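You operate a simulated robot arm through the tools that you are given. There is no shell and no other tool.

The job below is to be done with a simulated robot arm. You get a single attempt, and the scene is never put back.

Task
Stand both tubes in the orange tray and cap them there.
Fine: black cap on the red tube, grey cap on the white tube; one tube to a cell, the red tube in the short cell. Set down upright: red tube, white tube.

It is judged by the outcome, as a careful person would: the job done as asked, and still so three seconds after it is handed in. It fails if anything else is knocked over, pushed out of place, dropped, spilled or broken. A push-on lid holds only when it is set on centred and level and pressed home; a screw cap is set on level and turned clockwise until tight.

Robot
A 5-joint arm with a two-finger parallel gripper, fixed in place. Base frame: the origin is at the foot of the arm, x ahead of it, y to its left, z up; the work surface is at about z = 0. Readings come in cm, rad, newtons and seconds.
With the tool pointing down near the work surface it reaches from about 26 to 60 cm from the base axis. Its first joint turns from -1.152 to 1.152 rad. The tool tilts only in the upright plane through the base axis and itself; it spins freely about its own axis. Payload 1.57 kg.
The tool frame sits at the grasp point between the pads (the TCP): z along the fingers, y along the line on which they close. The tips reach 3 cm beyond it. Largest opening 8 cm; finger width 1.7, thickness 1.2; the body of the gripper, 4 by 8.2 cm, starts 8 cm behind the TCP.
Orientation is told as [roll, pitch, yaw] about the base's x, y, z axes, in that order, counted from this pose: with the fingers straight down and closing along the base's y, the tool's x points along the base's -x, its y along +y and its z along -z.

Tools
- The arm moves only by the tool apply_moves. Its argument "increments" is a list of rows, each a list of 3 entries, a list of its own where there are three numbers: the turn, a rotation vector about the tool's x, y, z in rad, then the shift along the tool's x, y, z in cm, then the gripper command, from -1 (fully open) to 1 (shut), values between in proportion. In form: [[[rx, ry, rz], [dx, dy, dz], grip], ...]. A call has 1 to 20 rows; each row shifts and turns the commanded pose from where the row before left it, along the tool's axes as they then stand. Each row takes 0.2 s and may step no farther than 5 cm and 0.15 rad from the row before; otherwise, or with a gripper value out of range, the whole call is refused. Where a pose cannot be reached the arm comes as near as it can. A force on the tool above 40 N (or 10 N above the force at the start of the call, whichever is more), or a blocked arm, ends the call early, and 0.2 s more pass. The fingers move at their own pace (about 15.3 cm/s each) and stop on an object; they squeeze with about 27 N. The grip force told is the motor's: it shows also when the fingers shut on nothing. Time passes only in rows, and 0.2 s behind the last, so rows that do not move let the fingers close. The reply holds the time, the measured pose of the TCP, the force on the tool along the base axes, the opening and the grip force, in the units named above and with some noise, with the torque about the TCP (base axes, N m) and any sound that the robot's microphone picked up, and new pictures: "pictures" is both (left out), scene, wrist or none.
- Cameras (640 x 400 px; columns grow to the right, rows downward): "scene" is fixed at [5.88, 40.82, 52.54]; the picture's right is [-0.58, -0.81, 0.00], its down [-0.48, 0.34, -0.81] and it looks along [0.66, -0.47, -0.59] (base axes); focal length 310 px, centre (320, 200). "wrist" rides on the gripper at [7.2, -0.7, -12.2] in the tool frame; the picture's right is [0.09, 1.00, 0.00], its down [-0.84, 0.08, -0.54] and it looks along [-0.54, 0.05, 0.84] (tool axes); focal length 238 px, centre (320, 200). There is no depth. A picture from a camera that has moved, and an enlarged one, comes with that camera's place and axes in the base frame and with its lens. The place of the scene camera against the robot may be out by one fixed shift of up to 1.2 cm in any direction.
- zoom(camera, box): a new picture of the part [left, top, right, bottom] of that camera's present view, enlarged. It takes no simulated time.
- hand_in(): hands the job in; it is judged then, once.

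Places have to be worked out from the pictures, the camera data and where the tool is seen. Open the gripper and draw the arm clear of the work before you hand the job in, unless the task says otherwise.

The tools are called after "Request:" as name(argument=value, ...) on one line, values as JSON. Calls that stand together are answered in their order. apply_moves: Moves the arm, as the interface text tells. Its arguments: {"type":"object","properties":{"increments":{"type":"array","items":{"type":"array"}},"pictures":{"type":"string","enum":["both","scene","wrist","none"]}},"required":["increments"]} The other tools are called the same way: zoom (camera, box) takes an enlarged picture of a part of a camera's view; hand_in () hands the job in.

At the start:

```text
time: 0.0
position: [33.14, 23.0, 35.47]
orientation: [0.0, 0.0, 0.0]
force: [-0.3, 0.1, 0.4]
ft_torque: [0.01, -0.05, -0.01]
gripper_width: 8.02
grasp_force: 0.0
```

scene: 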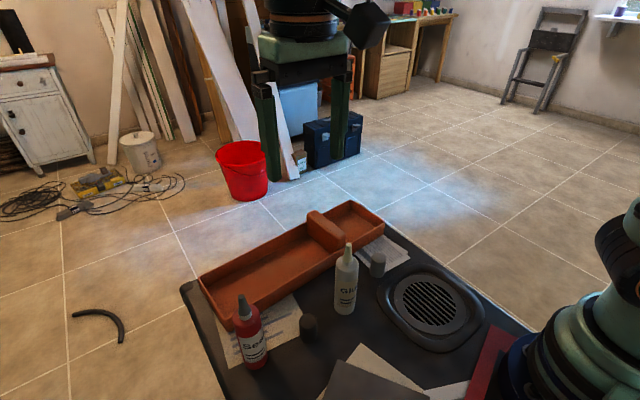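
wrist: 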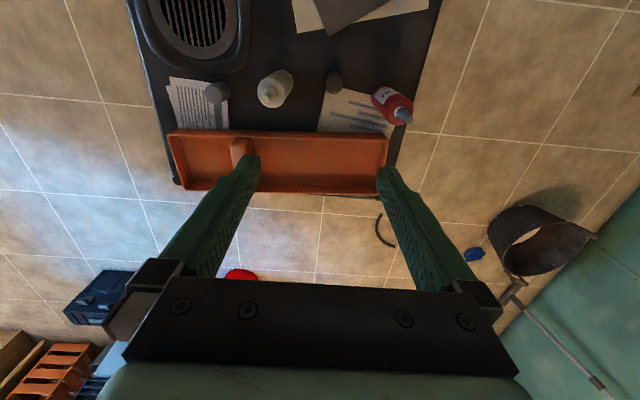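

I'll start by looking closely at the tray, tubes and caps in both cameras before moving anything.

Request:
zoom(camera="scene", box=[180, 190, 420, 390])

Request:
zoom(camera="wrist", box=[150, 50, 430, 225])

```text
2.00 times, centred on (300, 290) of scene
camera zoom: at [5.88, 40.82, 52.54], right [-0.58, -0.81, 0.0], down [-0.48, 0.34, -0.81], along [0.66, -0.47, -0.59], focal length 620 px, centre (360, 20)
```

zoom: 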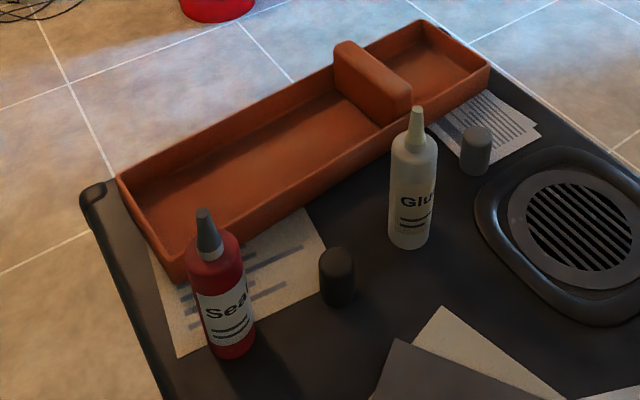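

```text
2.29 times, centred on (290, 138) of wrist
camera zoom: at [26.02, 22.21, 47.8], right [-0.09, 1.0, 0.0], down [0.84, 0.08, 0.54], along [0.54, 0.05, -0.84], focal length 545 px, centre (389, 343)
```

zoom: 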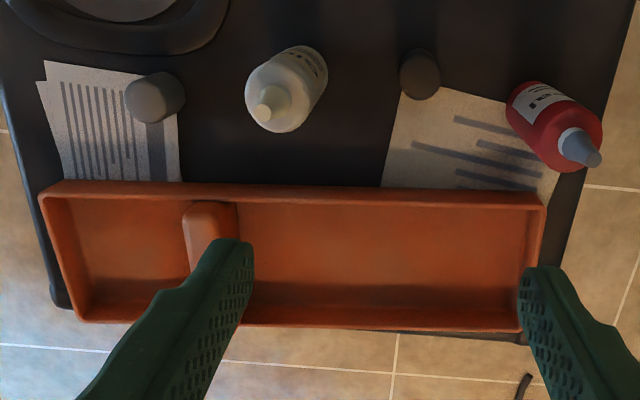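

Both tubes are standing, and both caps sit on the table. I'll zoom in tighter on each item to see the nozzle and cap types and get base pixels.

Request:
zoom(camera="scene", box=[220, 280, 300, 380])

Request:
zoom(camera="scene", box=[310, 230, 410, 330])

Request:
zoom(camera="scene", box=[290, 190, 400, 280])

Request:
zoom(camera="wrist", box=[190, 60, 310, 135])

Request:
zoom(camera="wrist", box=[310, 60, 430, 135])

```text
4.00 times, centred on (260, 330) of scene
camera zoom: at [5.88, 40.82, 52.54], right [-0.58, -0.81, 0.0], down [-0.48, 0.34, -0.81], along [0.66, -0.47, -0.59], focal length 1240 px, centre (560, -320)
```

zoom: 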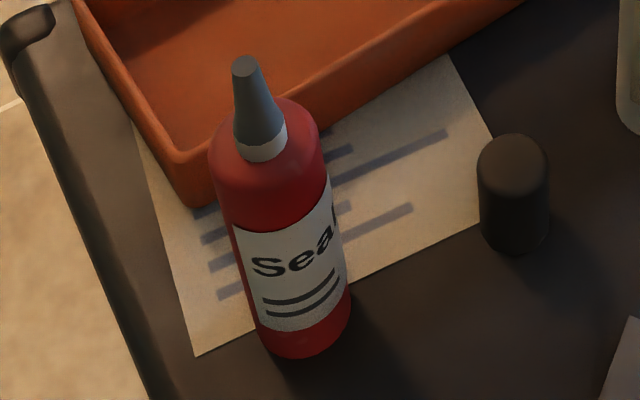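

```text
4.00 times, centred on (360, 280) of scene
camera zoom: at [5.88, 40.82, 52.54], right [-0.58, -0.81, 0.0], down [-0.48, 0.34, -0.81], along [0.66, -0.47, -0.59], focal length 1240 px, centre (160, -120)
```

zoom: 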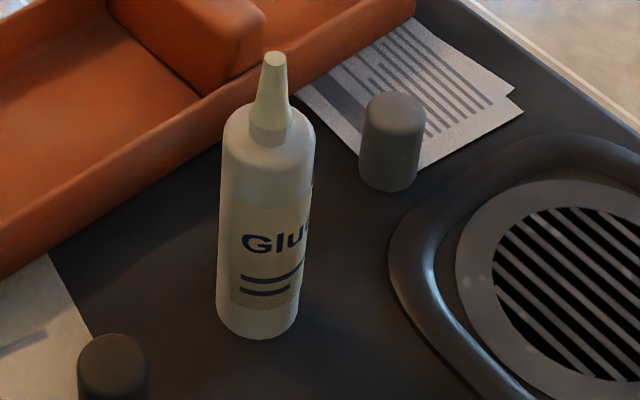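

```text
4.44 times, centred on (345, 235) of scene
camera zoom: at [5.88, 40.82, 52.54], right [-0.58, -0.81, 0.0], down [-0.48, 0.34, -0.81], along [0.66, -0.47, -0.59], focal length 1378 px, centre (209, 44)
```

zoom: 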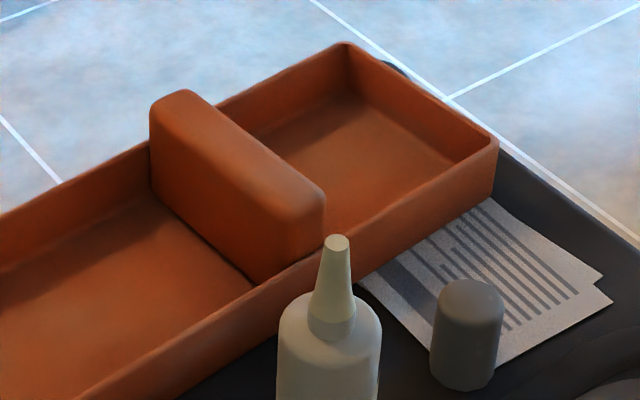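

```text
5.33 times, centred on (250, 98) of wrist
camera zoom: at [26.02, 22.21, 47.8], right [-0.09, 1.0, 0.0], down [0.84, 0.08, 0.54], along [0.54, 0.05, -0.84], focal length 1271 px, centre (693, 747)
```

zoom: 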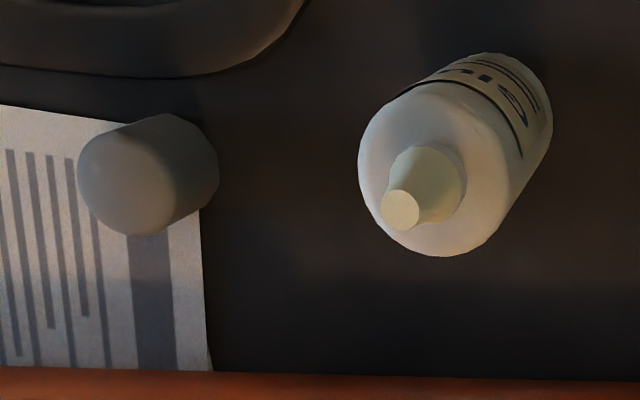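

```text
5.33 times, centred on (370, 98) of wrist
camera zoom: at [26.02, 22.21, 47.8], right [-0.09, 1.0, 0.0], down [0.84, 0.08, 0.54], along [0.54, 0.05, -0.84], focal length 1271 px, centre (53, 747)
```

zoom: 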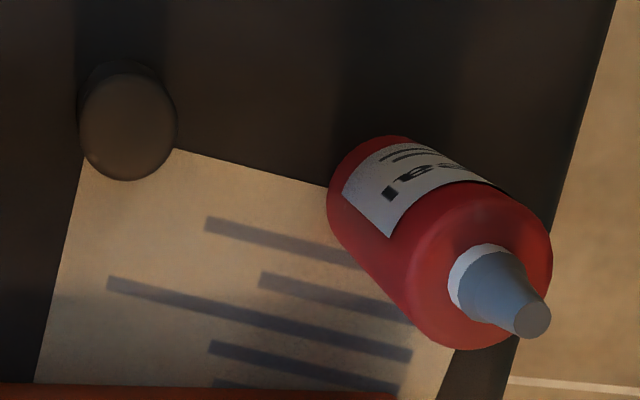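

Caps are plain cylinders about 3.1 cm wide and 3.8 cm tall, open side down. The tubes are about 4 cm in diameter and 17 cm tall with cone nozzles. I place the red tube near (33.2, 34.5) and the white one near (32.3, 16). I'll move above the red tube, fingers well clear, to refine its position.

Request:
apply_moves(increments=[[[0, 0, 0], [0, 2.9, 2.4], -1], [[0, 0, 0], [0, 2.9, 2.4], -1], [[0, 0, 0], [0, 2.9, 2.4], -1], [[0, 0, 0], [0, 2.8, 2.3], -1], [[0, 0, 0], [0, 0, 0], -1]])

```text
time: 1.2
position: [33.06, 34.64, 25.95]
orientation: [0.0, -0.001, 0.0]
force: [-0.6, 0.4, -0.8]
ft_torque: [-0.01, 0.02, 0.0]
gripper_width: 8.0
grasp_force: 0.0
camera wrist: at [25.99, 33.95, 38.18], right [-0.09, 1.0, 0.0], down [0.84, 0.08, 0.54], along [0.54, 0.05, -0.84], focal length 238 px, centre (320, 200)
```

scene: 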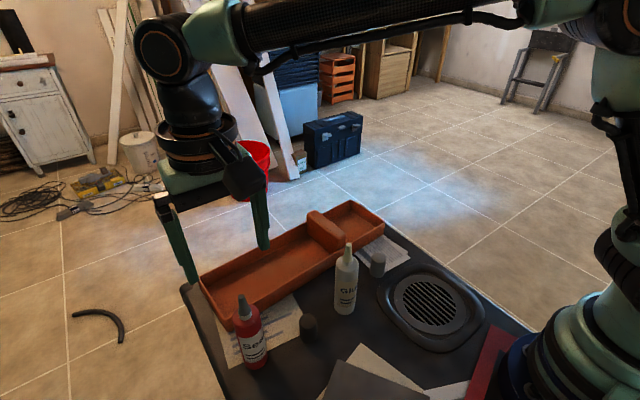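
wrist: 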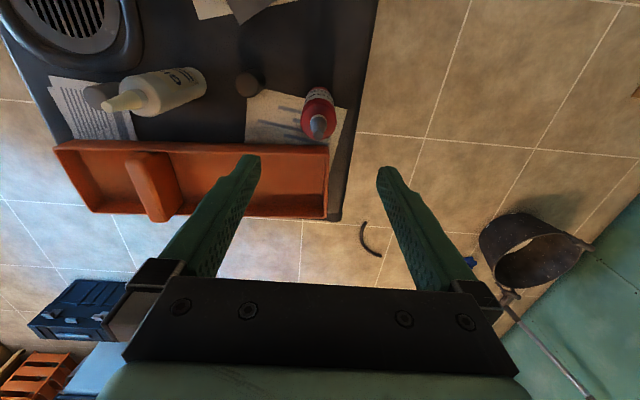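

The arm is above the red tube's estimated spot. I'll zoom the wrist view to measure the tube's axis against the finger line.

Request:
zoom(camera="wrist", box=[280, 75, 360, 150])

Request:
zoom(camera="wrist", box=[40, 50, 280, 230])

```text
5.33 times, centred on (320, 112) of wrist
camera zoom: at [25.99, 33.95, 38.18], right [-0.09, 1.0, 0.0], down [0.84, 0.08, 0.54], along [0.54, 0.05, -0.84], focal length 1271 px, centre (320, 667)
```

zoom: 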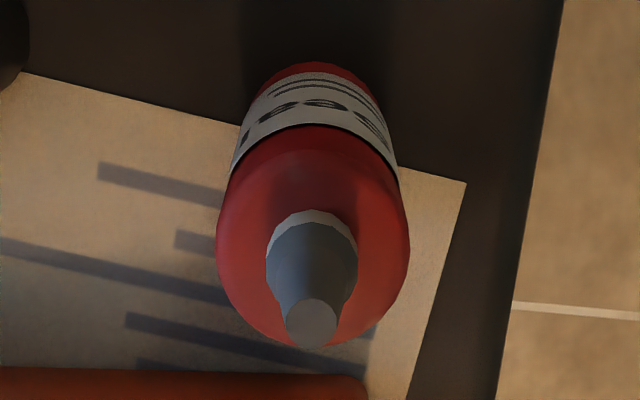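

```text
2.22 times, centred on (160, 140) of wrist
camera zoom: at [25.99, 33.95, 38.18], right [-0.09, 1.0, 0.0], down [0.84, 0.08, 0.54], along [0.54, 0.05, -0.84], focal length 530 px, centre (676, 333)
```

zoom: 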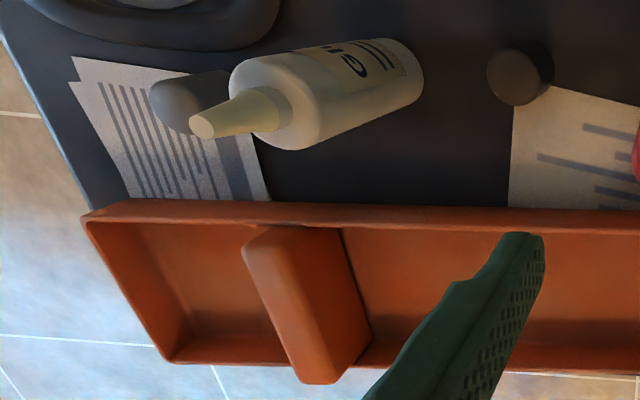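

Red tube axis comes out at about (32.9, 34.4), 17 cm tall, so I'm nearly centred. I'll shift slightly and descend to z=13 with the fingers straddling it, then check before closing.

Request:
apply_moves(increments=[[[0, 0, 0], [0.15, -0.2, 0], -1], [[0, 0, 0], [0, 0, 3.3], -1], [[0, 0, 0], [0, 0, 3.3], -1], [[0, 0, 0], [0, 0, 3.3], -1], [[0, 0, 0], [0, 0, 3.0], -1], [[0, 0, 0], [0, 0, 0], -1]])

```text
time: 2.6
position: [33.1, 34.29, 13.19]
orientation: [0.0, 0.001, -0.001]
force: [0.5, -1.6, -0.5]
ft_torque: [0.0, -0.02, -0.02]
gripper_width: 8.01
grasp_force: 0.1
camera wrist: at [25.96, 33.57, 25.4], right [-0.09, 1.0, 0.0], down [0.84, 0.08, 0.54], along [0.54, 0.05, -0.84], focal length 238 px, centre (320, 200)
```

scene: 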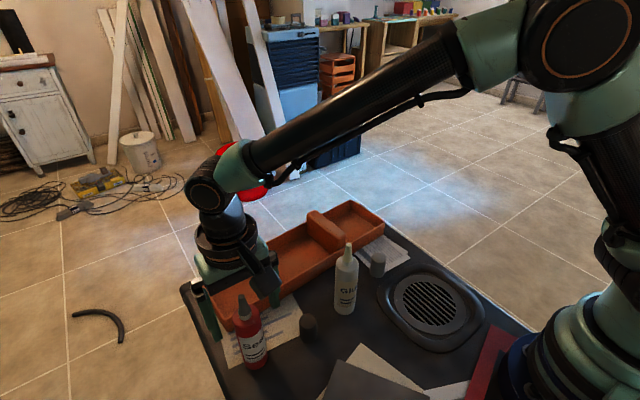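
wrist: 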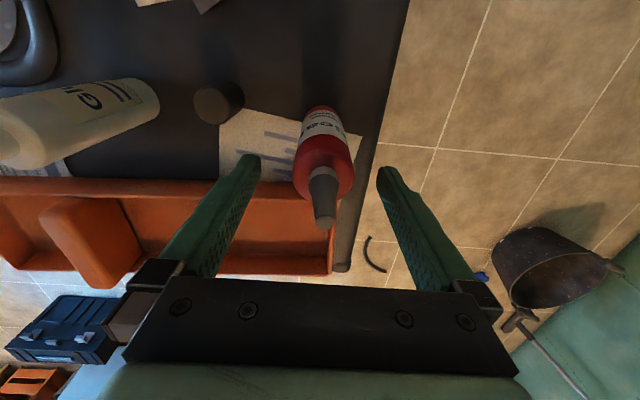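

Combining the two heights puts the nozzle tip at (32.9, 34.45, 16.5), so the tube is upright and between the fingers. I'll correct slightly, lower to z≈9.4 and close on the body.

Request:
apply_moves(increments=[[[0, 0, 0], [0.2, 0.15, 1.0], -1], [[0, 0, 0], [0, 0, 1.5], -1], [[0, 0, 0], [0, 0, 1.3], -1], [[0, 0, 0], [0, 0, 0], -1], [[0, 0, 0], [0, 0, 0], 1], [[0, 0, 0], [0, 0, 0], 1], [[0, 0, 0], [0, 0, 0], 1]])

```text
time: 4.2
position: [32.84, 34.39, 9.35]
orientation: [0.001, 0.0, 0.001]
force: [-0.1, 0.7, 0.1]
ft_torque: [0.04, 0.0, 0.02]
gripper_width: 3.9
grasp_force: 26.5
camera wrist: at [25.76, 33.69, 21.68], right [-0.09, 1.0, 0.0], down [0.84, 0.08, 0.54], along [0.54, 0.05, -0.84], focal length 238 px, centre (320, 200)
```

scene: 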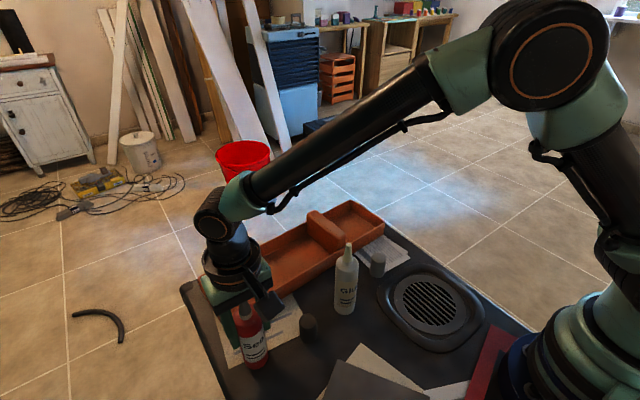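
wrist: 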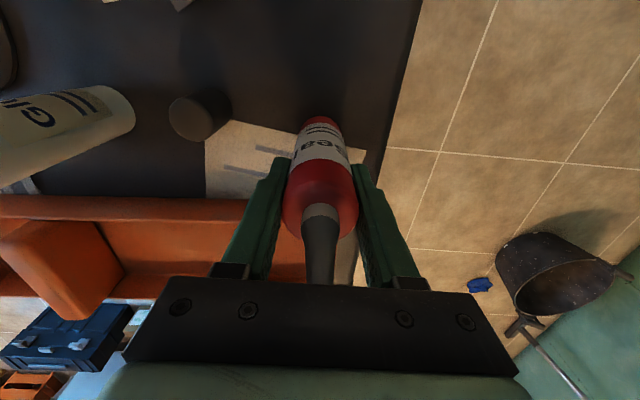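

The red tube is gripped at 3.9 cm with firm force. I'll lift it straight up about 14 cm.

Request:
apply_moves(increments=[[[0, 0, 0], [0, 0, -1.0], 1], [[0, 0, 0], [0, 0, -3.0], 1], [[0, 0, 0], [0, 0, -3.5], 1], [[0, 0, 0], [0, 0, -3.5], 1], [[0, 0, 0], [0, 0, -3.0], 1], [[0, 0, 0], [0, 0, 0], 1]])

```text
time: 5.6
position: [32.85, 34.09, 23.5]
orientation: [0.001, 0.001, -0.002]
force: [0.2, 0.3, -1.7]
ft_torque: [0.03, 0.01, -0.01]
gripper_width: 3.91
grasp_force: 27.1
camera wrist: at [25.62, 33.47, 35.72], right [-0.09, 1.0, 0.0], down [0.84, 0.08, 0.54], along [0.54, 0.05, -0.84], focal length 238 px, centre (320, 200)
```

scene: 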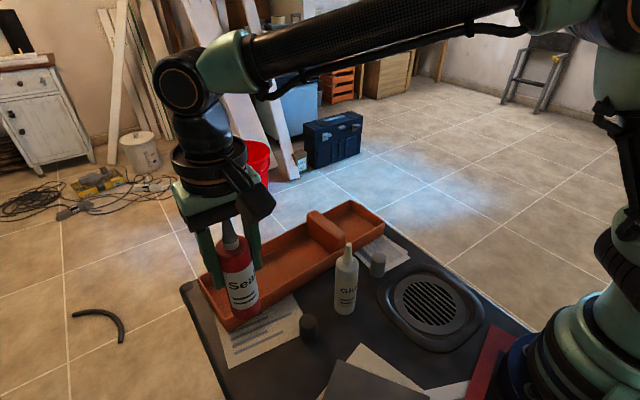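
wrist: 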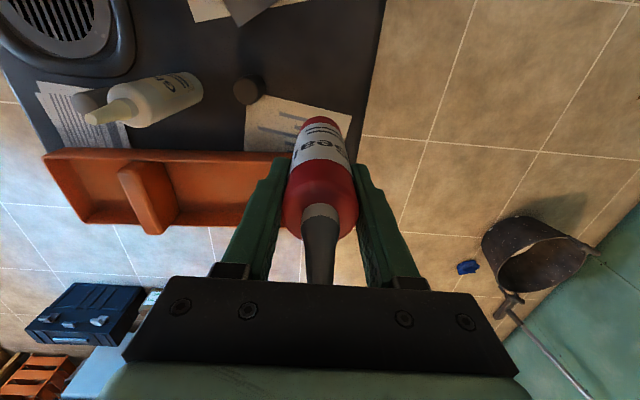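

The tube is lifted cleanly. I'll zoom on the tray to work out the short cell's inner bounds.

Request:
zoom(camera="wrist", box=[30, 130, 200, 250])

Request:
zoom(camera="scene", box=[280, 190, 400, 270])

```text
3.33 times, centred on (115, 190) of wrist
camera zoom: at [25.62, 33.47, 35.72], right [-0.09, 1.0, 0.0], down [0.84, 0.08, 0.54], along [0.54, 0.05, -0.84], focal length 794 px, centre (1003, 233)
```

zoom: 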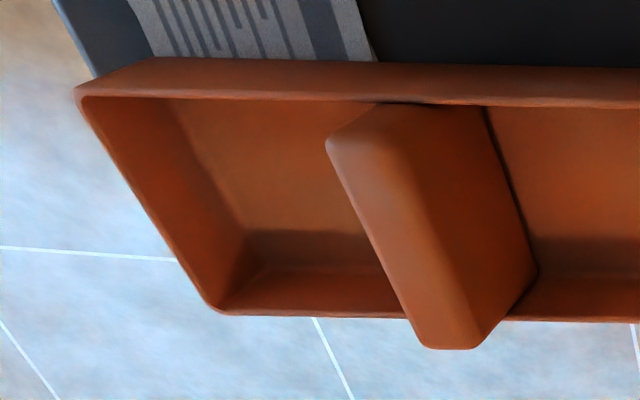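

```text
5.00 times, centred on (340, 230) of scene
camera zoom: at [5.88, 40.82, 52.54], right [-0.58, -0.81, 0.0], down [-0.48, 0.34, -0.81], along [0.66, -0.47, -0.59], focal length 1550 px, centre (220, 50)
```

zoom: 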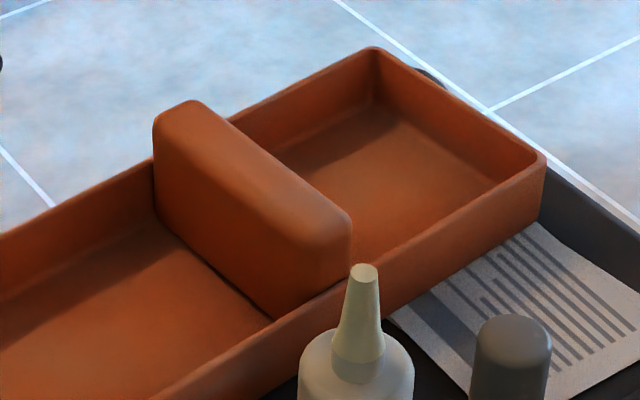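

The short cell spans about x 45–54.5 and y −4.9 to 6.8, with the divider near y 7–10 and about 7 cm tall. I'll carry the red tube high, with its bottom at about z=14, to (49, 0.7), passing clear of the white tube.

Request:
apply_moves(increments=[[[0, 0, 0], [-1.6, -1.4, 0], 1], [[0, 0, 0], [-2.0, -3.0, 0], 1], [[0, 0, 0], [-2.0, -3.2, 0], 1], [[0, 0, 0], [-2.0, -3.2, 0], 1], [[0, 0, 0], [-2.0, -3.2, 0], 1], [[0, 0, 0], [-1.6, -3.2, 0], 1], [[0, 0, 0], [-1.5, -3.2, 0], 1], [[0, 0, 0], [-1.5, -3.2, 0], 1], [[0, 0, 0], [-1.0, -3.2, 0], 1], [[0, 0, 0], [-0.6, -3.2, 0], 1], [[0, 0, 0], [-0.3, -2.4, 0], 1], [[0, 0, 0], [0, -1.0, 0], 1], [[0, 0, 0], [0, 0, 0], 1], [[0, 0, 0], [0, 0, 0], 1]])

```text
time: 8.6
position: [48.92, 0.77, 23.31]
orientation: [0.0, 0.0, 0.0]
force: [0.0, 0.1, -2.1]
ft_torque: [0.01, -0.03, -0.03]
gripper_width: 3.88
grasp_force: 27.2
camera wrist: at [41.77, 0.14, 35.46], right [-0.09, 1.0, 0.0], down [0.84, 0.08, 0.54], along [0.54, 0.05, -0.84], focal length 238 px, centre (320, 200)
```

scene: 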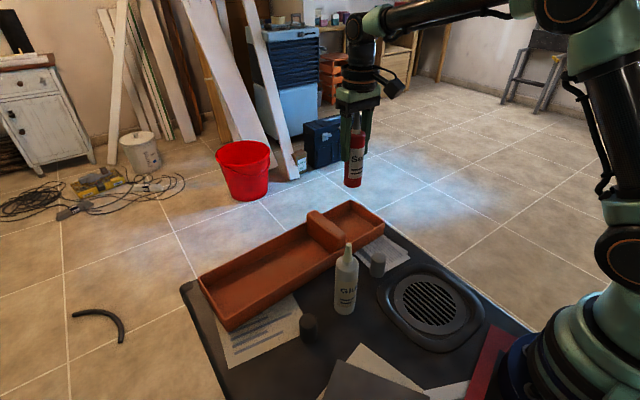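
wrist: 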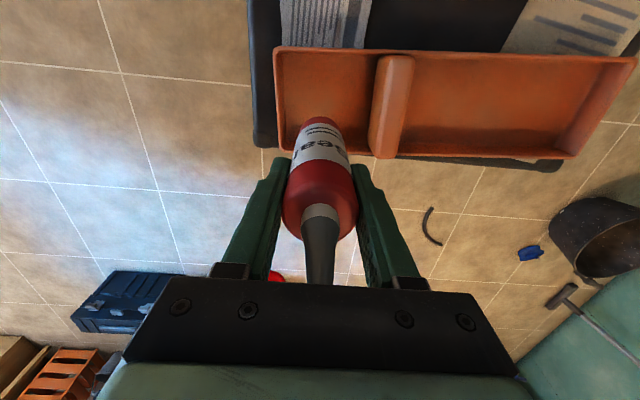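

The tube is above the short cell. I'll zoom on this view to check the cell walls relative to the tool axis before lowering.

Request:
zoom(camera="wrist", box=[250, 30, 450, 170])

Request:
zoom(camera="scene", box=[290, 80, 430, 270])

```text
2.86 times, centred on (350, 100) of wrist
camera zoom: at [41.77, 0.14, 35.46], right [-0.09, 1.0, 0.0], down [0.84, 0.08, 0.54], along [0.54, 0.05, -0.84], focal length 681 px, centre (234, 486)
```

zoom: 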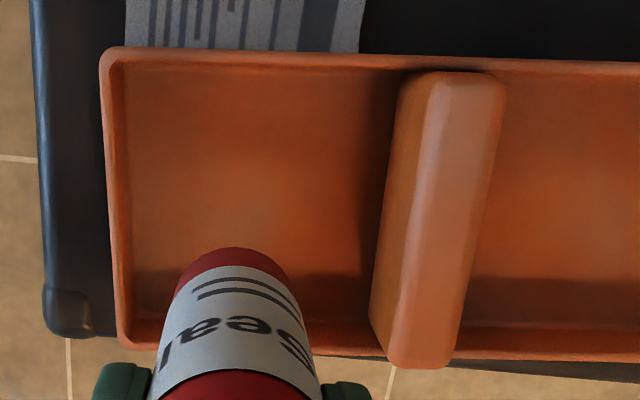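

```text
2.11 times, centred on (360, 175) of scene
camera zoom: at [5.88, 40.81, 52.54], right [-0.58, -0.81, 0.0], down [-0.48, 0.34, -0.81], along [0.66, -0.47, -0.59], focal length 652 px, centre (236, 253)
```

zoom: 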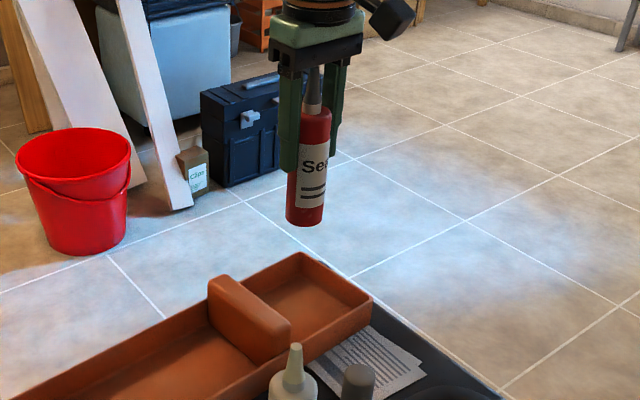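

The cell centre is near (48.3, 1.6) and the tube is almost there. I'll nudge it and lower most of the way, stopping before the floor.

Request:
apply_moves(increments=[[[0, 0, 0], [0.3, 0.5, 1.5], 1], [[0, 0, 0], [0, 0, 3.0], 1], [[0, 0, 0], [0, 0, 3.0], 1], [[0, 0, 0], [0, 0, 2.5], 1], [[0, 0, 0], [0, 0, 1.5], 1], [[0, 0, 0], [0, 0, 0.7], 1], [[0, 0, 0], [0, 0, 0], 1]])

```text
time: 10.2
position: [48.61, 1.3, 11.16]
orientation: [0.001, 0.0, 0.0]
force: [0.1, 0.5, -2.6]
ft_torque: [0.0, -0.04, -0.01]
gripper_width: 3.87
grasp_force: 27.2
camera wrist: at [41.44, 0.67, 23.37], right [-0.09, 1.0, 0.0], down [0.84, 0.08, 0.54], along [0.54, 0.05, -0.84], focal length 238 px, centre (320, 200)
```

scene: 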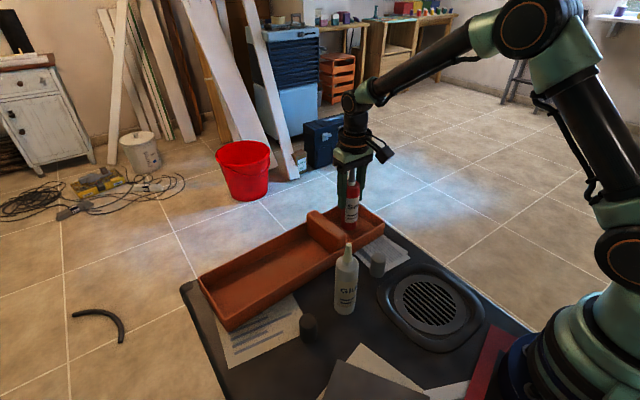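
wrist: 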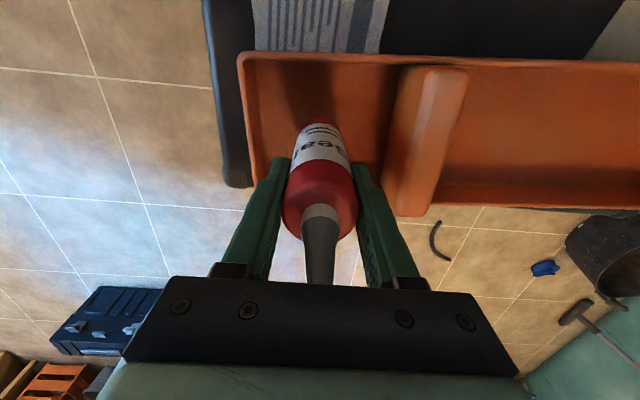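

The tube's bottom is at about 1.8 cm inside the short cell. I'll lower in small steps, watching the force for floor contact.

Request:
apply_moves(increments=[[[0, 0, 0], [0, 0, 0.3], 1], [[0, 0, 0], [0, 0, 0.3], 1], [[0, 0, 0], [0, 0, 0.2], 1], [[0, 0, 0], [0, 0, 0], 1]], pictures="none")

```text
time: 11.2
position: [48.65, 1.38, 10.25]
orientation: [0.0, -0.001, -0.001]
force: [0.3, 0.1, -1.7]
ft_torque: [0.0, 0.05, 0.0]
gripper_width: 3.88
grasp_force: 26.9
```

No contact yet, and the force is still only the tube's weight. I'll continue in finer steps.

Request:
apply_moves(increments=[[[0, 0, 0], [0, 0, 0.15], 1], [[0, 0, 0], [0, 0, 0.15], 1], [[0, 0, 0], [0, 0, 0], 1]], pictures="none")

```text
time: 12.0
position: [48.62, 1.4, 10.03]
orientation: [0.0, -0.001, 0.001]
force: [-0.8, 0.1, -2.4]
ft_torque: [0.0, 0.01, 0.0]
gripper_width: 3.87
grasp_force: 26.9
```

Still free, at z≈10.0. Two more small steps.

Request:
apply_moves(increments=[[[0, 0, 0], [0, 0, 0.1], 1], [[0, 0, 0], [0, 0, 0.1], 1], [[0, 0, 0], [0, 0, 0], 1]], pictures="none")

Request:
zoom(camera="scene", box=[300, 160, 400, 260])

```text
time: 12.8
position: [48.69, 1.38, 9.99]
orientation: [-0.002, -0.002, 0.0]
force: [-3.3, 2.3, 11.3]
ft_torque: [0.13, 0.33, 0.0]
gripper_width: 3.87
grasp_force: 27.1
```

```text
4.00 times, centred on (350, 210) of scene
camera zoom: at [5.87, 40.81, 52.54], right [-0.58, -0.81, 0.0], down [-0.48, 0.34, -0.81], along [0.66, -0.47, -0.59], focal length 1240 px, centre (200, 160)
```

zoom: 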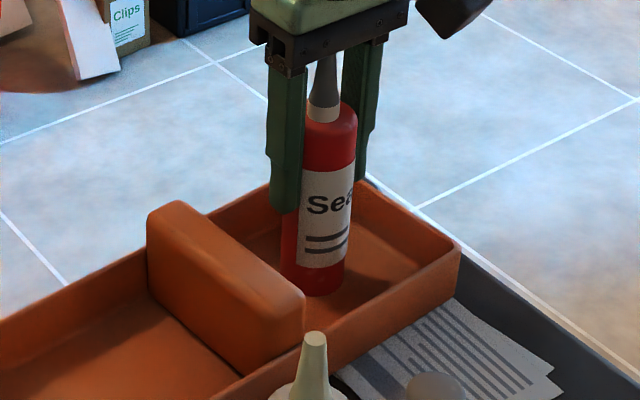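

Floor contact at z≈9.95, force up about 13 N. I'll relieve the pressure slightly, open the fingers gently, then check the tube stands.

Request:
apply_moves(increments=[[[0, 0, 0], [0, 0, -0.1], 1], [[0, 0, 0], [0, 0, 0], 1], [[0, 0, 0], [0, 0, 0], 0.0], [[0, 0, 0], [0, 0, 0], -0.1], [[0, 0, 0], [0, 0, 0], -0.4], [[0, 0, 0], [0, 0, 0], -0.8], [[0, 0, 0], [0, 0, 0], -0.8]])

```text
time: 14.4
position: [48.57, 1.4, 10.03]
orientation: [0.001, -0.001, 0.001]
force: [0.4, -0.5, -0.6]
ft_torque: [-0.01, -0.02, -0.05]
gripper_width: 7.18
grasp_force: 0.0
camera wrist: at [41.45, 0.72, 22.2], right [-0.09, 1.0, 0.0], down [0.84, 0.08, 0.54], along [0.54, 0.05, -0.84], focal length 238 px, centre (320, 200)
```

scene: 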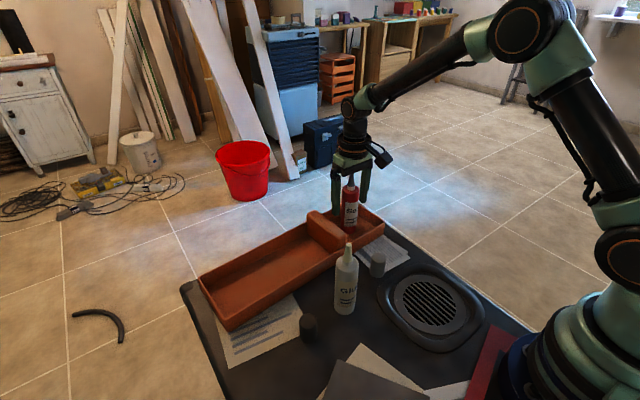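
wrist: 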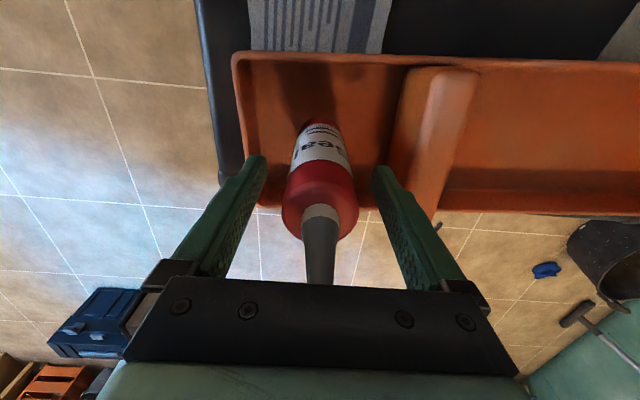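

The red tube is released and upright in the short cell. I'll rise straight up 15 cm, then travel to above the white tube.

Request:
apply_moves(increments=[[[0, 0, 0], [0, 0, -2.0], -0.8], [[0, 0, 0], [0, 0, -3.5], -0.8], [[0, 0, 0], [0, 0, -3.5], -0.8], [[0, 0, 0], [0, 0, -3.5], -0.9], [[0, 0, 0], [0, 0, -3.0], -1], [[0, 0, 0], [2.6, 2.4, 0], -1], [[0, 0, 0], [2.9, 2.6, 0], -1], [[0, 0, 0], [2.9, 2.6, 0], -1], [[0, 0, 0], [2.9, 2.6, 0], -1], [[0, 0, 0], [2.9, 2.6, 0], -1], [[0, 0, 0], [2.4, 1.9, 0], -1], [[0, 0, 0], [0, 0, 0], -1], [[0, 0, 0], [0, 0, 0], -1]])

Request:
zoom(camera="wrist", box=[270, 60, 370, 150])

Request:
zoom(camera="scene", box=[290, 160, 420, 260])

```text
time: 17.2
position: [31.96, 16.05, 25.61]
orientation: [0.0, 0.0, 0.0]
force: [0.6, -0.3, -0.2]
ft_torque: [-0.01, 0.01, -0.01]
gripper_width: 7.99
grasp_force: 0.1
camera wrist: at [24.82, 15.4, 37.85], right [-0.09, 1.0, 0.0], down [0.84, 0.08, 0.54], along [0.54, 0.05, -0.84], focal length 238 px, centre (320, 200)
```

scene: 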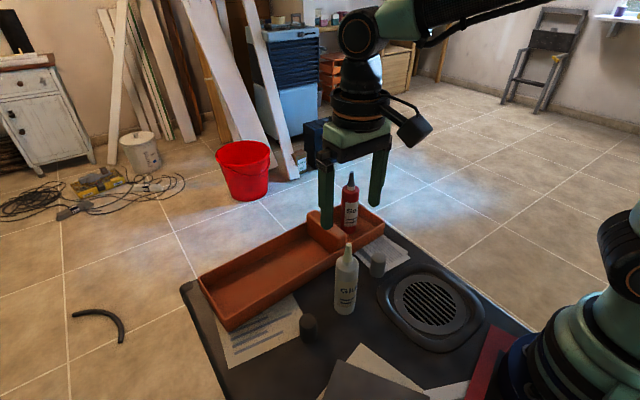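
wrist: 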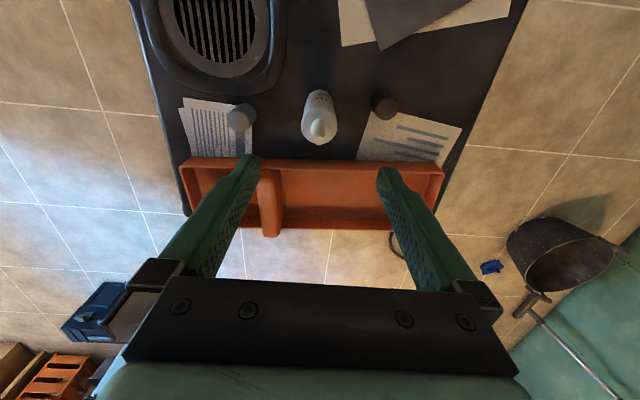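

```text
4.44 times, centred on (320, 105) of wrist
camera zoom: at [24.82, 15.4, 37.85], right [-0.09, 1.0, 0.0], down [0.84, 0.08, 0.54], along [0.54, 0.05, -0.84], focal length 1059 px, centre (320, 622)
```

zoom: 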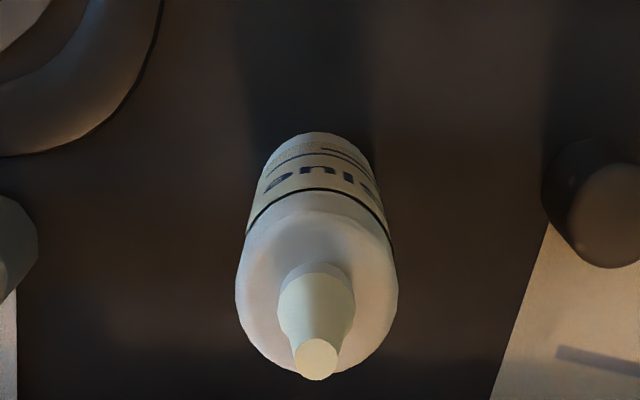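

```text
4.00 times, centred on (355, 210) of scene
camera zoom: at [5.88, 40.82, 52.54], right [-0.58, -0.81, 0.0], down [-0.48, 0.34, -0.81], along [0.66, -0.47, -0.59], focal length 1240 px, centre (180, 160)
```

zoom: 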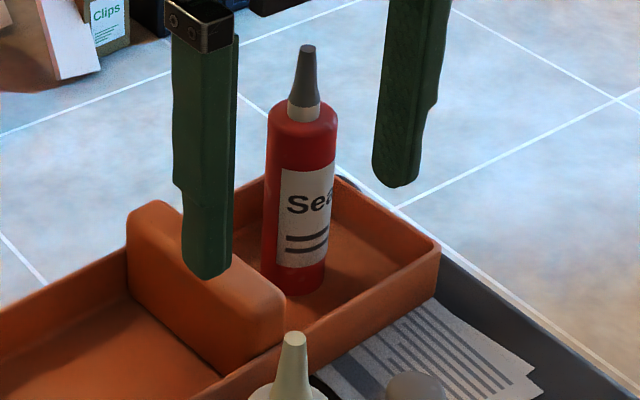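

The red tube stands upright in its cell. The white tube's axis is at about (32.05, 16.0), right under the tool, so I'll descend to z=13 and check its height.

Request:
apply_moves(increments=[[[0, 0, 0], [-0.1, -0.05, 3.0], -1], [[0, 0, 0], [0, 0, 3.3], -1], [[0, 0, 0], [0, 0, 3.3], -1], [[0, 0, 0], [0, 0, 3.0], -1], [[0, 0, 0], [0, 0, 0], -1]], pictures="wrist")

Request:
zoom(camera="wrist", box=[270, 100, 370, 240])

```text
time: 18.4
position: [32.26, 16.12, 12.83]
orientation: [0.001, 0.001, 0.0]
force: [0.2, 0.6, -0.1]
ft_torque: [0.03, 0.04, -0.03]
gripper_width: 8.01
grasp_force: 0.0
camera wrist: at [25.03, 15.43, 25.09], right [-0.09, 1.0, 0.0], down [0.84, 0.08, 0.54], along [0.54, 0.05, -0.84], focal length 238 px, centre (320, 200)
```

wrist: 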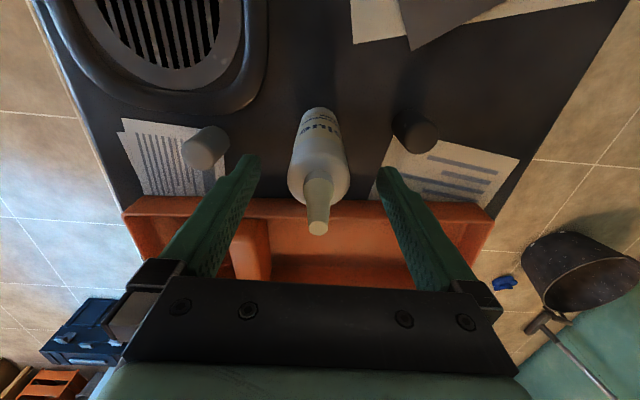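

```text
2.86 times, centred on (320, 170) of wrist
camera zoom: at [25.03, 15.43, 25.09], right [-0.09, 1.0, 0.0], down [0.84, 0.08, 0.54], along [0.54, 0.05, -0.84], focal length 681 px, centre (320, 286)
```

zoom: 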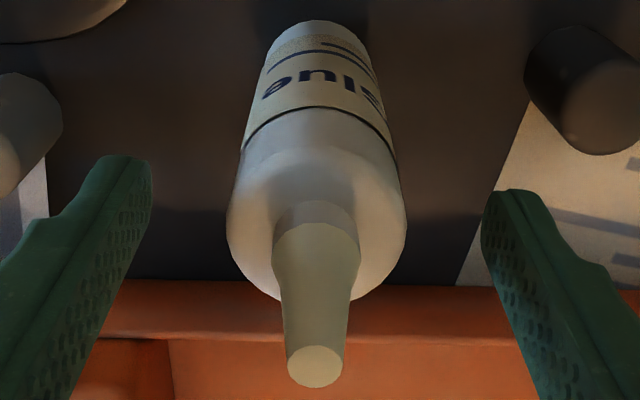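

The white tube is also about 16.4 cm tall, at (32.1, 16.0). I'll lower to z≈9.4 and grip it.

Request:
apply_moves(increments=[[[0, 0, 0], [0.1, -0.05, 1.2], -1], [[0, 0, 0], [0, 0, 1.2], -1], [[0, 0, 0], [0, 0, 1.0], -1], [[0, 0, 0], [0, 0, 0], -1], [[0, 0, 0], [0, 0, 0], 1], [[0, 0, 0], [0, 0, 0], 1], [[0, 0, 0], [0, 0, 0], 1]], pictures="wrist")

```text
time: 20.0
position: [32.16, 15.93, 9.47]
orientation: [0.0, -0.001, 0.0]
force: [0.3, 0.6, -0.5]
ft_torque: [-0.03, -0.03, -0.03]
gripper_width: 3.9
grasp_force: 27.1
camera wrist: at [24.9, 15.31, 21.65], right [-0.09, 1.0, 0.0], down [0.84, 0.08, 0.54], along [0.54, 0.05, -0.84], focal length 238 px, centre (320, 200)
```

wrist: 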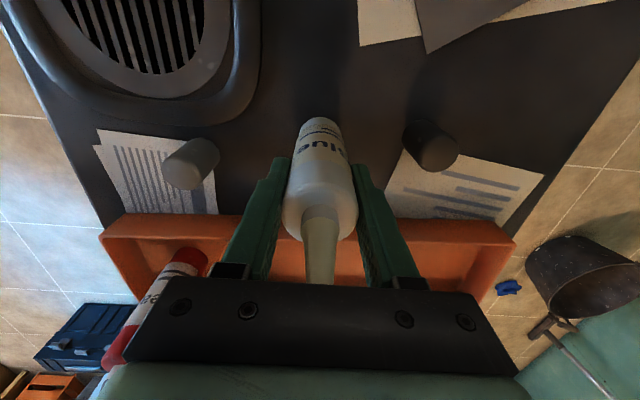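

The white tube is gripped at 3.9 cm. I'll lift it 11 cm, move it over the long cell at about (46.6, 19.5), then check.

Request:
apply_moves(increments=[[[0, 0, 0], [0, 0, -1.0], 1], [[0, 0, 0], [0, 0, -3.5], 1], [[0, 0, 0], [0, 0, -3.5], 1], [[0, 0, 0], [0, 0, -3.0], 1], [[0, 0, 0], [-2.5, 0.6, 0], 1], [[0, 0, 0], [-3.5, 0.9, 0], 1], [[0, 0, 0], [-3.5, 0.9, 0], 1], [[0, 0, 0], [-3.0, 0.7, 0], 1], [[0, 0, 0], [-1.9, 0.4, 0], 1], [[0, 0, 0], [0, 0, 0], 1], [[0, 0, 0], [0, 0, 0], 1]])

Request:
zoom(camera="wrist", box=[200, 20, 440, 180])

```text
time: 22.4
position: [46.51, 19.47, 20.51]
orientation: [0.0, -0.001, 0.0]
force: [0.4, 0.8, -1.2]
ft_torque: [-0.02, 0.02, 0.01]
gripper_width: 3.9
grasp_force: 27.1
camera wrist: at [39.29, 18.83, 32.82], right [-0.09, 1.0, 0.0], down [0.84, 0.08, 0.54], along [0.54, 0.05, -0.84], focal length 238 px, centre (320, 200)
```

scene: 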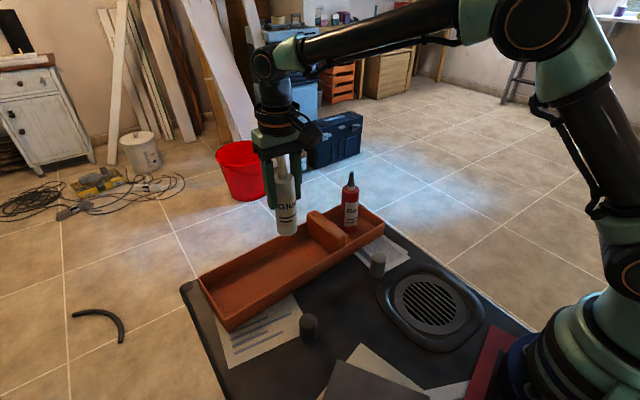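
wrist: 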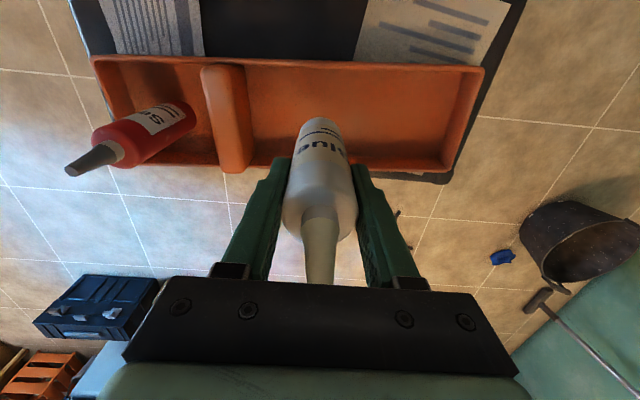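

```text
2.50 times, centred on (320, 100) of wrist
camera zoom: at [39.29, 18.83, 32.82], right [-0.09, 1.0, 0.0], down [0.84, 0.08, 0.54], along [0.54, 0.05, -0.84], focal length 596 px, centre (320, 450)
```

zoom: 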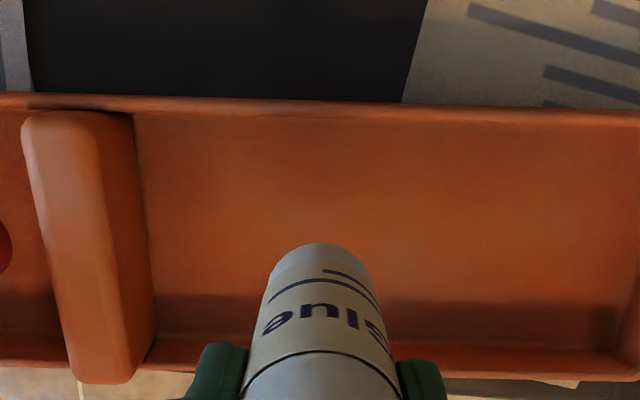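

The tube is centred over the long cell, which spans about x 41.5–52.4. I'll lower to just above the floor.

Request:
apply_moves(increments=[[[0, 0, 0], [0, 0, 2.0], 1], [[0, 0, 0], [0, 0, 3.0], 1], [[0, 0, 0], [0, 0, 2.5], 1], [[0, 0, 0], [0, 0, 1.5], 1], [[0, 0, 0], [0, 0, 0.7], 1], [[0, 0, 0], [0, 0, 0], 1]], pictures="none")

```text
time: 23.8
position: [46.39, 19.52, 10.8]
orientation: [-0.001, 0.0, 0.001]
force: [-0.2, -0.1, -1.8]
ft_torque: [0.01, 0.03, 0.02]
gripper_width: 3.89
grasp_force: 27.0
```

At z=10.8 with no contact yet, and I expect the floor near 10.0. I'll keep stepping down gently.

Request:
apply_moves(increments=[[[0, 0, 0], [0, 0, 0.25], 1], [[0, 0, 0], [0, 0, 0.2], 1], [[0, 0, 0], [0, 0, 0.15], 1], [[0, 0, 0], [0, 0, 0.1], 1], [[0, 0, 0], [0, 0, 0], 1]], pictures="none")

```text
time: 25.0
position: [46.53, 19.52, 10.02]
orientation: [0.001, 0.0, 0.001]
force: [-0.5, 0.1, -1.4]
ft_torque: [0.0, -0.01, -0.01]
gripper_width: 3.87
grasp_force: 26.8
```

Still free. I'll take finer steps.

Request:
apply_moves(increments=[[[0, 0, 0], [0, 0, 0.1], 1], [[0, 0, 0], [0, 0, 0.05], 1], [[0, 0, 0], [0, 0, 0], 1]], pictures="none")

```text
time: 25.8
position: [46.35, 19.4, 10.01]
orientation: [0.0, 0.0, -0.001]
force: [0.0, -0.2, -1.8]
ft_torque: [0.01, 0.02, -0.01]
gripper_width: 3.87
grasp_force: 27.1
```

Request:
apply_moves(increments=[[[0, 0, 0], [0, 0, 0.07], 1], [[0, 0, 0], [0, 0, 0.07], 1], [[0, 0, 0], [0, 0, 0], 1]], pictures="none")

```text
time: 26.6
position: [46.46, 19.55, 9.81]
orientation: [0.0, -0.001, -0.001]
force: [-1.9, -2.8, 11.6]
ft_torque: [-0.23, 0.31, -0.01]
gripper_width: 3.89
grasp_force: 27.2
```

Floor contact: the force rose to +11.6 N at z≈9.8. I'll relieve the pressure slightly and open gently.

Request:
apply_moves(increments=[[[0, 0, 0], [0, 0, -0.08], 1], [[0, 0, 0], [0, 0, 0], 1], [[0, 0, 0], [0, 0, 0], 0.0], [[0, 0, 0], [0, 0, 0], -0.1], [[0, 0, 0], [0, 0, 0], -0.4], [[0, 0, 0], [0, 0, 0], -0.8], [[0, 0, 0], [0, 0, 0], -0.9]])

```text
time: 28.2
position: [46.5, 19.53, 9.83]
orientation: [-0.001, 0.001, 0.0]
force: [-0.3, 0.0, 0.2]
ft_torque: [-0.03, 0.01, 0.01]
gripper_width: 7.59
grasp_force: 0.1
camera wrist: at [39.27, 18.88, 22.15], right [-0.09, 1.0, 0.0], down [0.84, 0.08, 0.54], along [0.54, 0.05, -0.84], focal length 238 px, centre (320, 200)
```

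scene: 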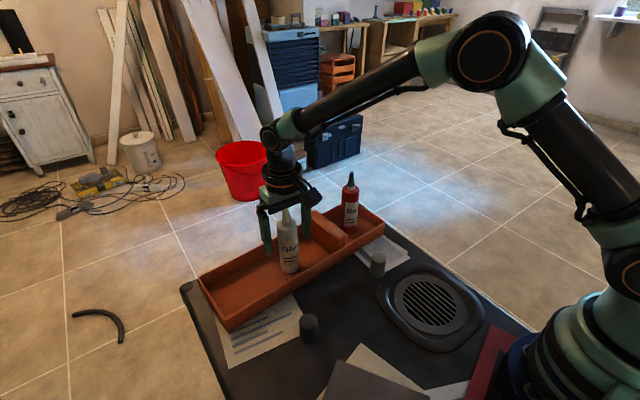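
wrist: 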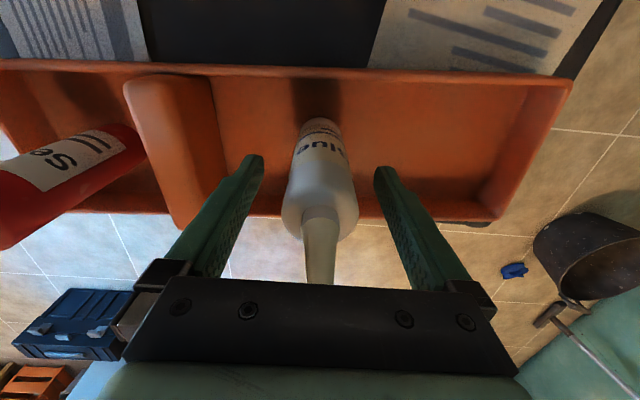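

The white tube is released and upright in the long cell. I'll rise straight up and take a view to measure both nozzle tips precisely.

Request:
apply_moves(increments=[[[0, 0, 0], [0, 0, -2.0], -0.9], [[0, 0, 0], [0, 0, -3.5], -0.9], [[0, 0, 0], [0, 0, -3.5], -0.9], [[0, 0, 0], [0, 0, -3.5], -1], [[0, 0, 0], [0, 0, -2.5], -1], [[0, 0, 0], [0, 0, 0], -1], [[0, 0, 0], [0, 0, 0], -1]])

Request:
zoom(camera="wrist", box=[280, 75, 360, 150])

Request:
zoom(camera="scene", box=[240, 160, 400, 290])

```text
time: 29.8
position: [46.41, 19.54, 24.81]
orientation: [0.0, 0.002, -0.001]
force: [0.0, 0.1, 0.1]
ft_torque: [0.02, -0.03, 0.01]
gripper_width: 7.99
grasp_force: 0.2
camera wrist: at [39.29, 18.89, 37.03], right [-0.09, 1.0, 0.0], down [0.84, 0.08, 0.54], along [0.54, 0.05, -0.84], focal length 238 px, centre (320, 200)
```

scene: 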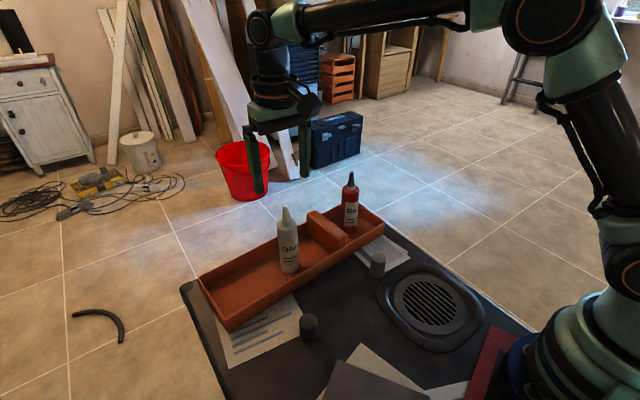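
wrist: 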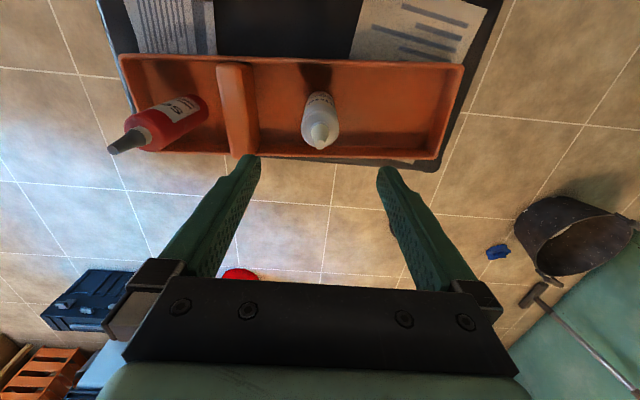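

```text
5.33 times, centred on (320, 112) of wrist
camera zoom: at [39.29, 18.89, 37.03], right [-0.09, 1.0, 0.0], down [0.84, 0.08, 0.54], along [0.54, 0.05, -0.84], focal length 1271 px, centre (320, 667)
```

zoom: 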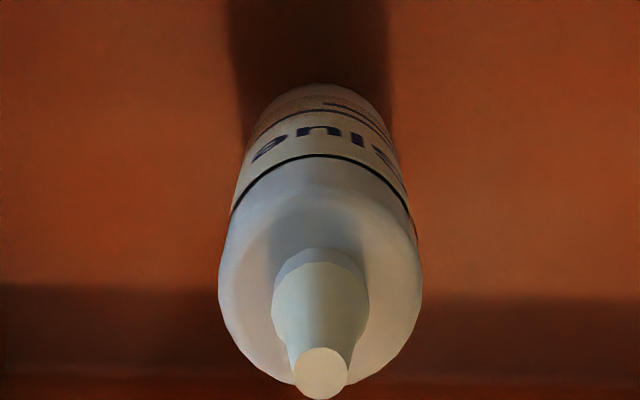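

```text
3.08 times, centred on (320, 225) of scene
camera zoom: at [5.88, 40.82, 52.54], right [-0.58, -0.81, 0.0], down [-0.48, 0.34, -0.81], along [0.66, -0.47, -0.59], focal length 954 px, centre (320, 123)
```

zoom: 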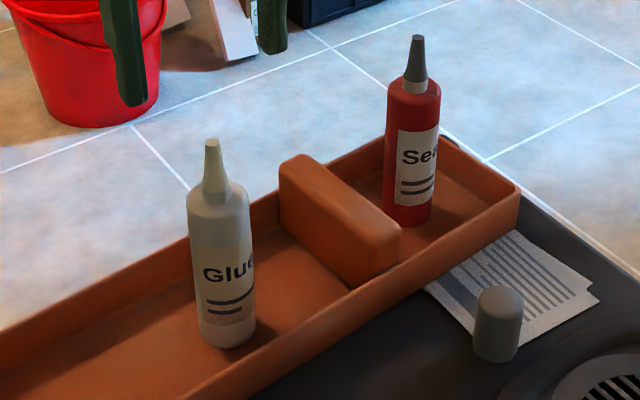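

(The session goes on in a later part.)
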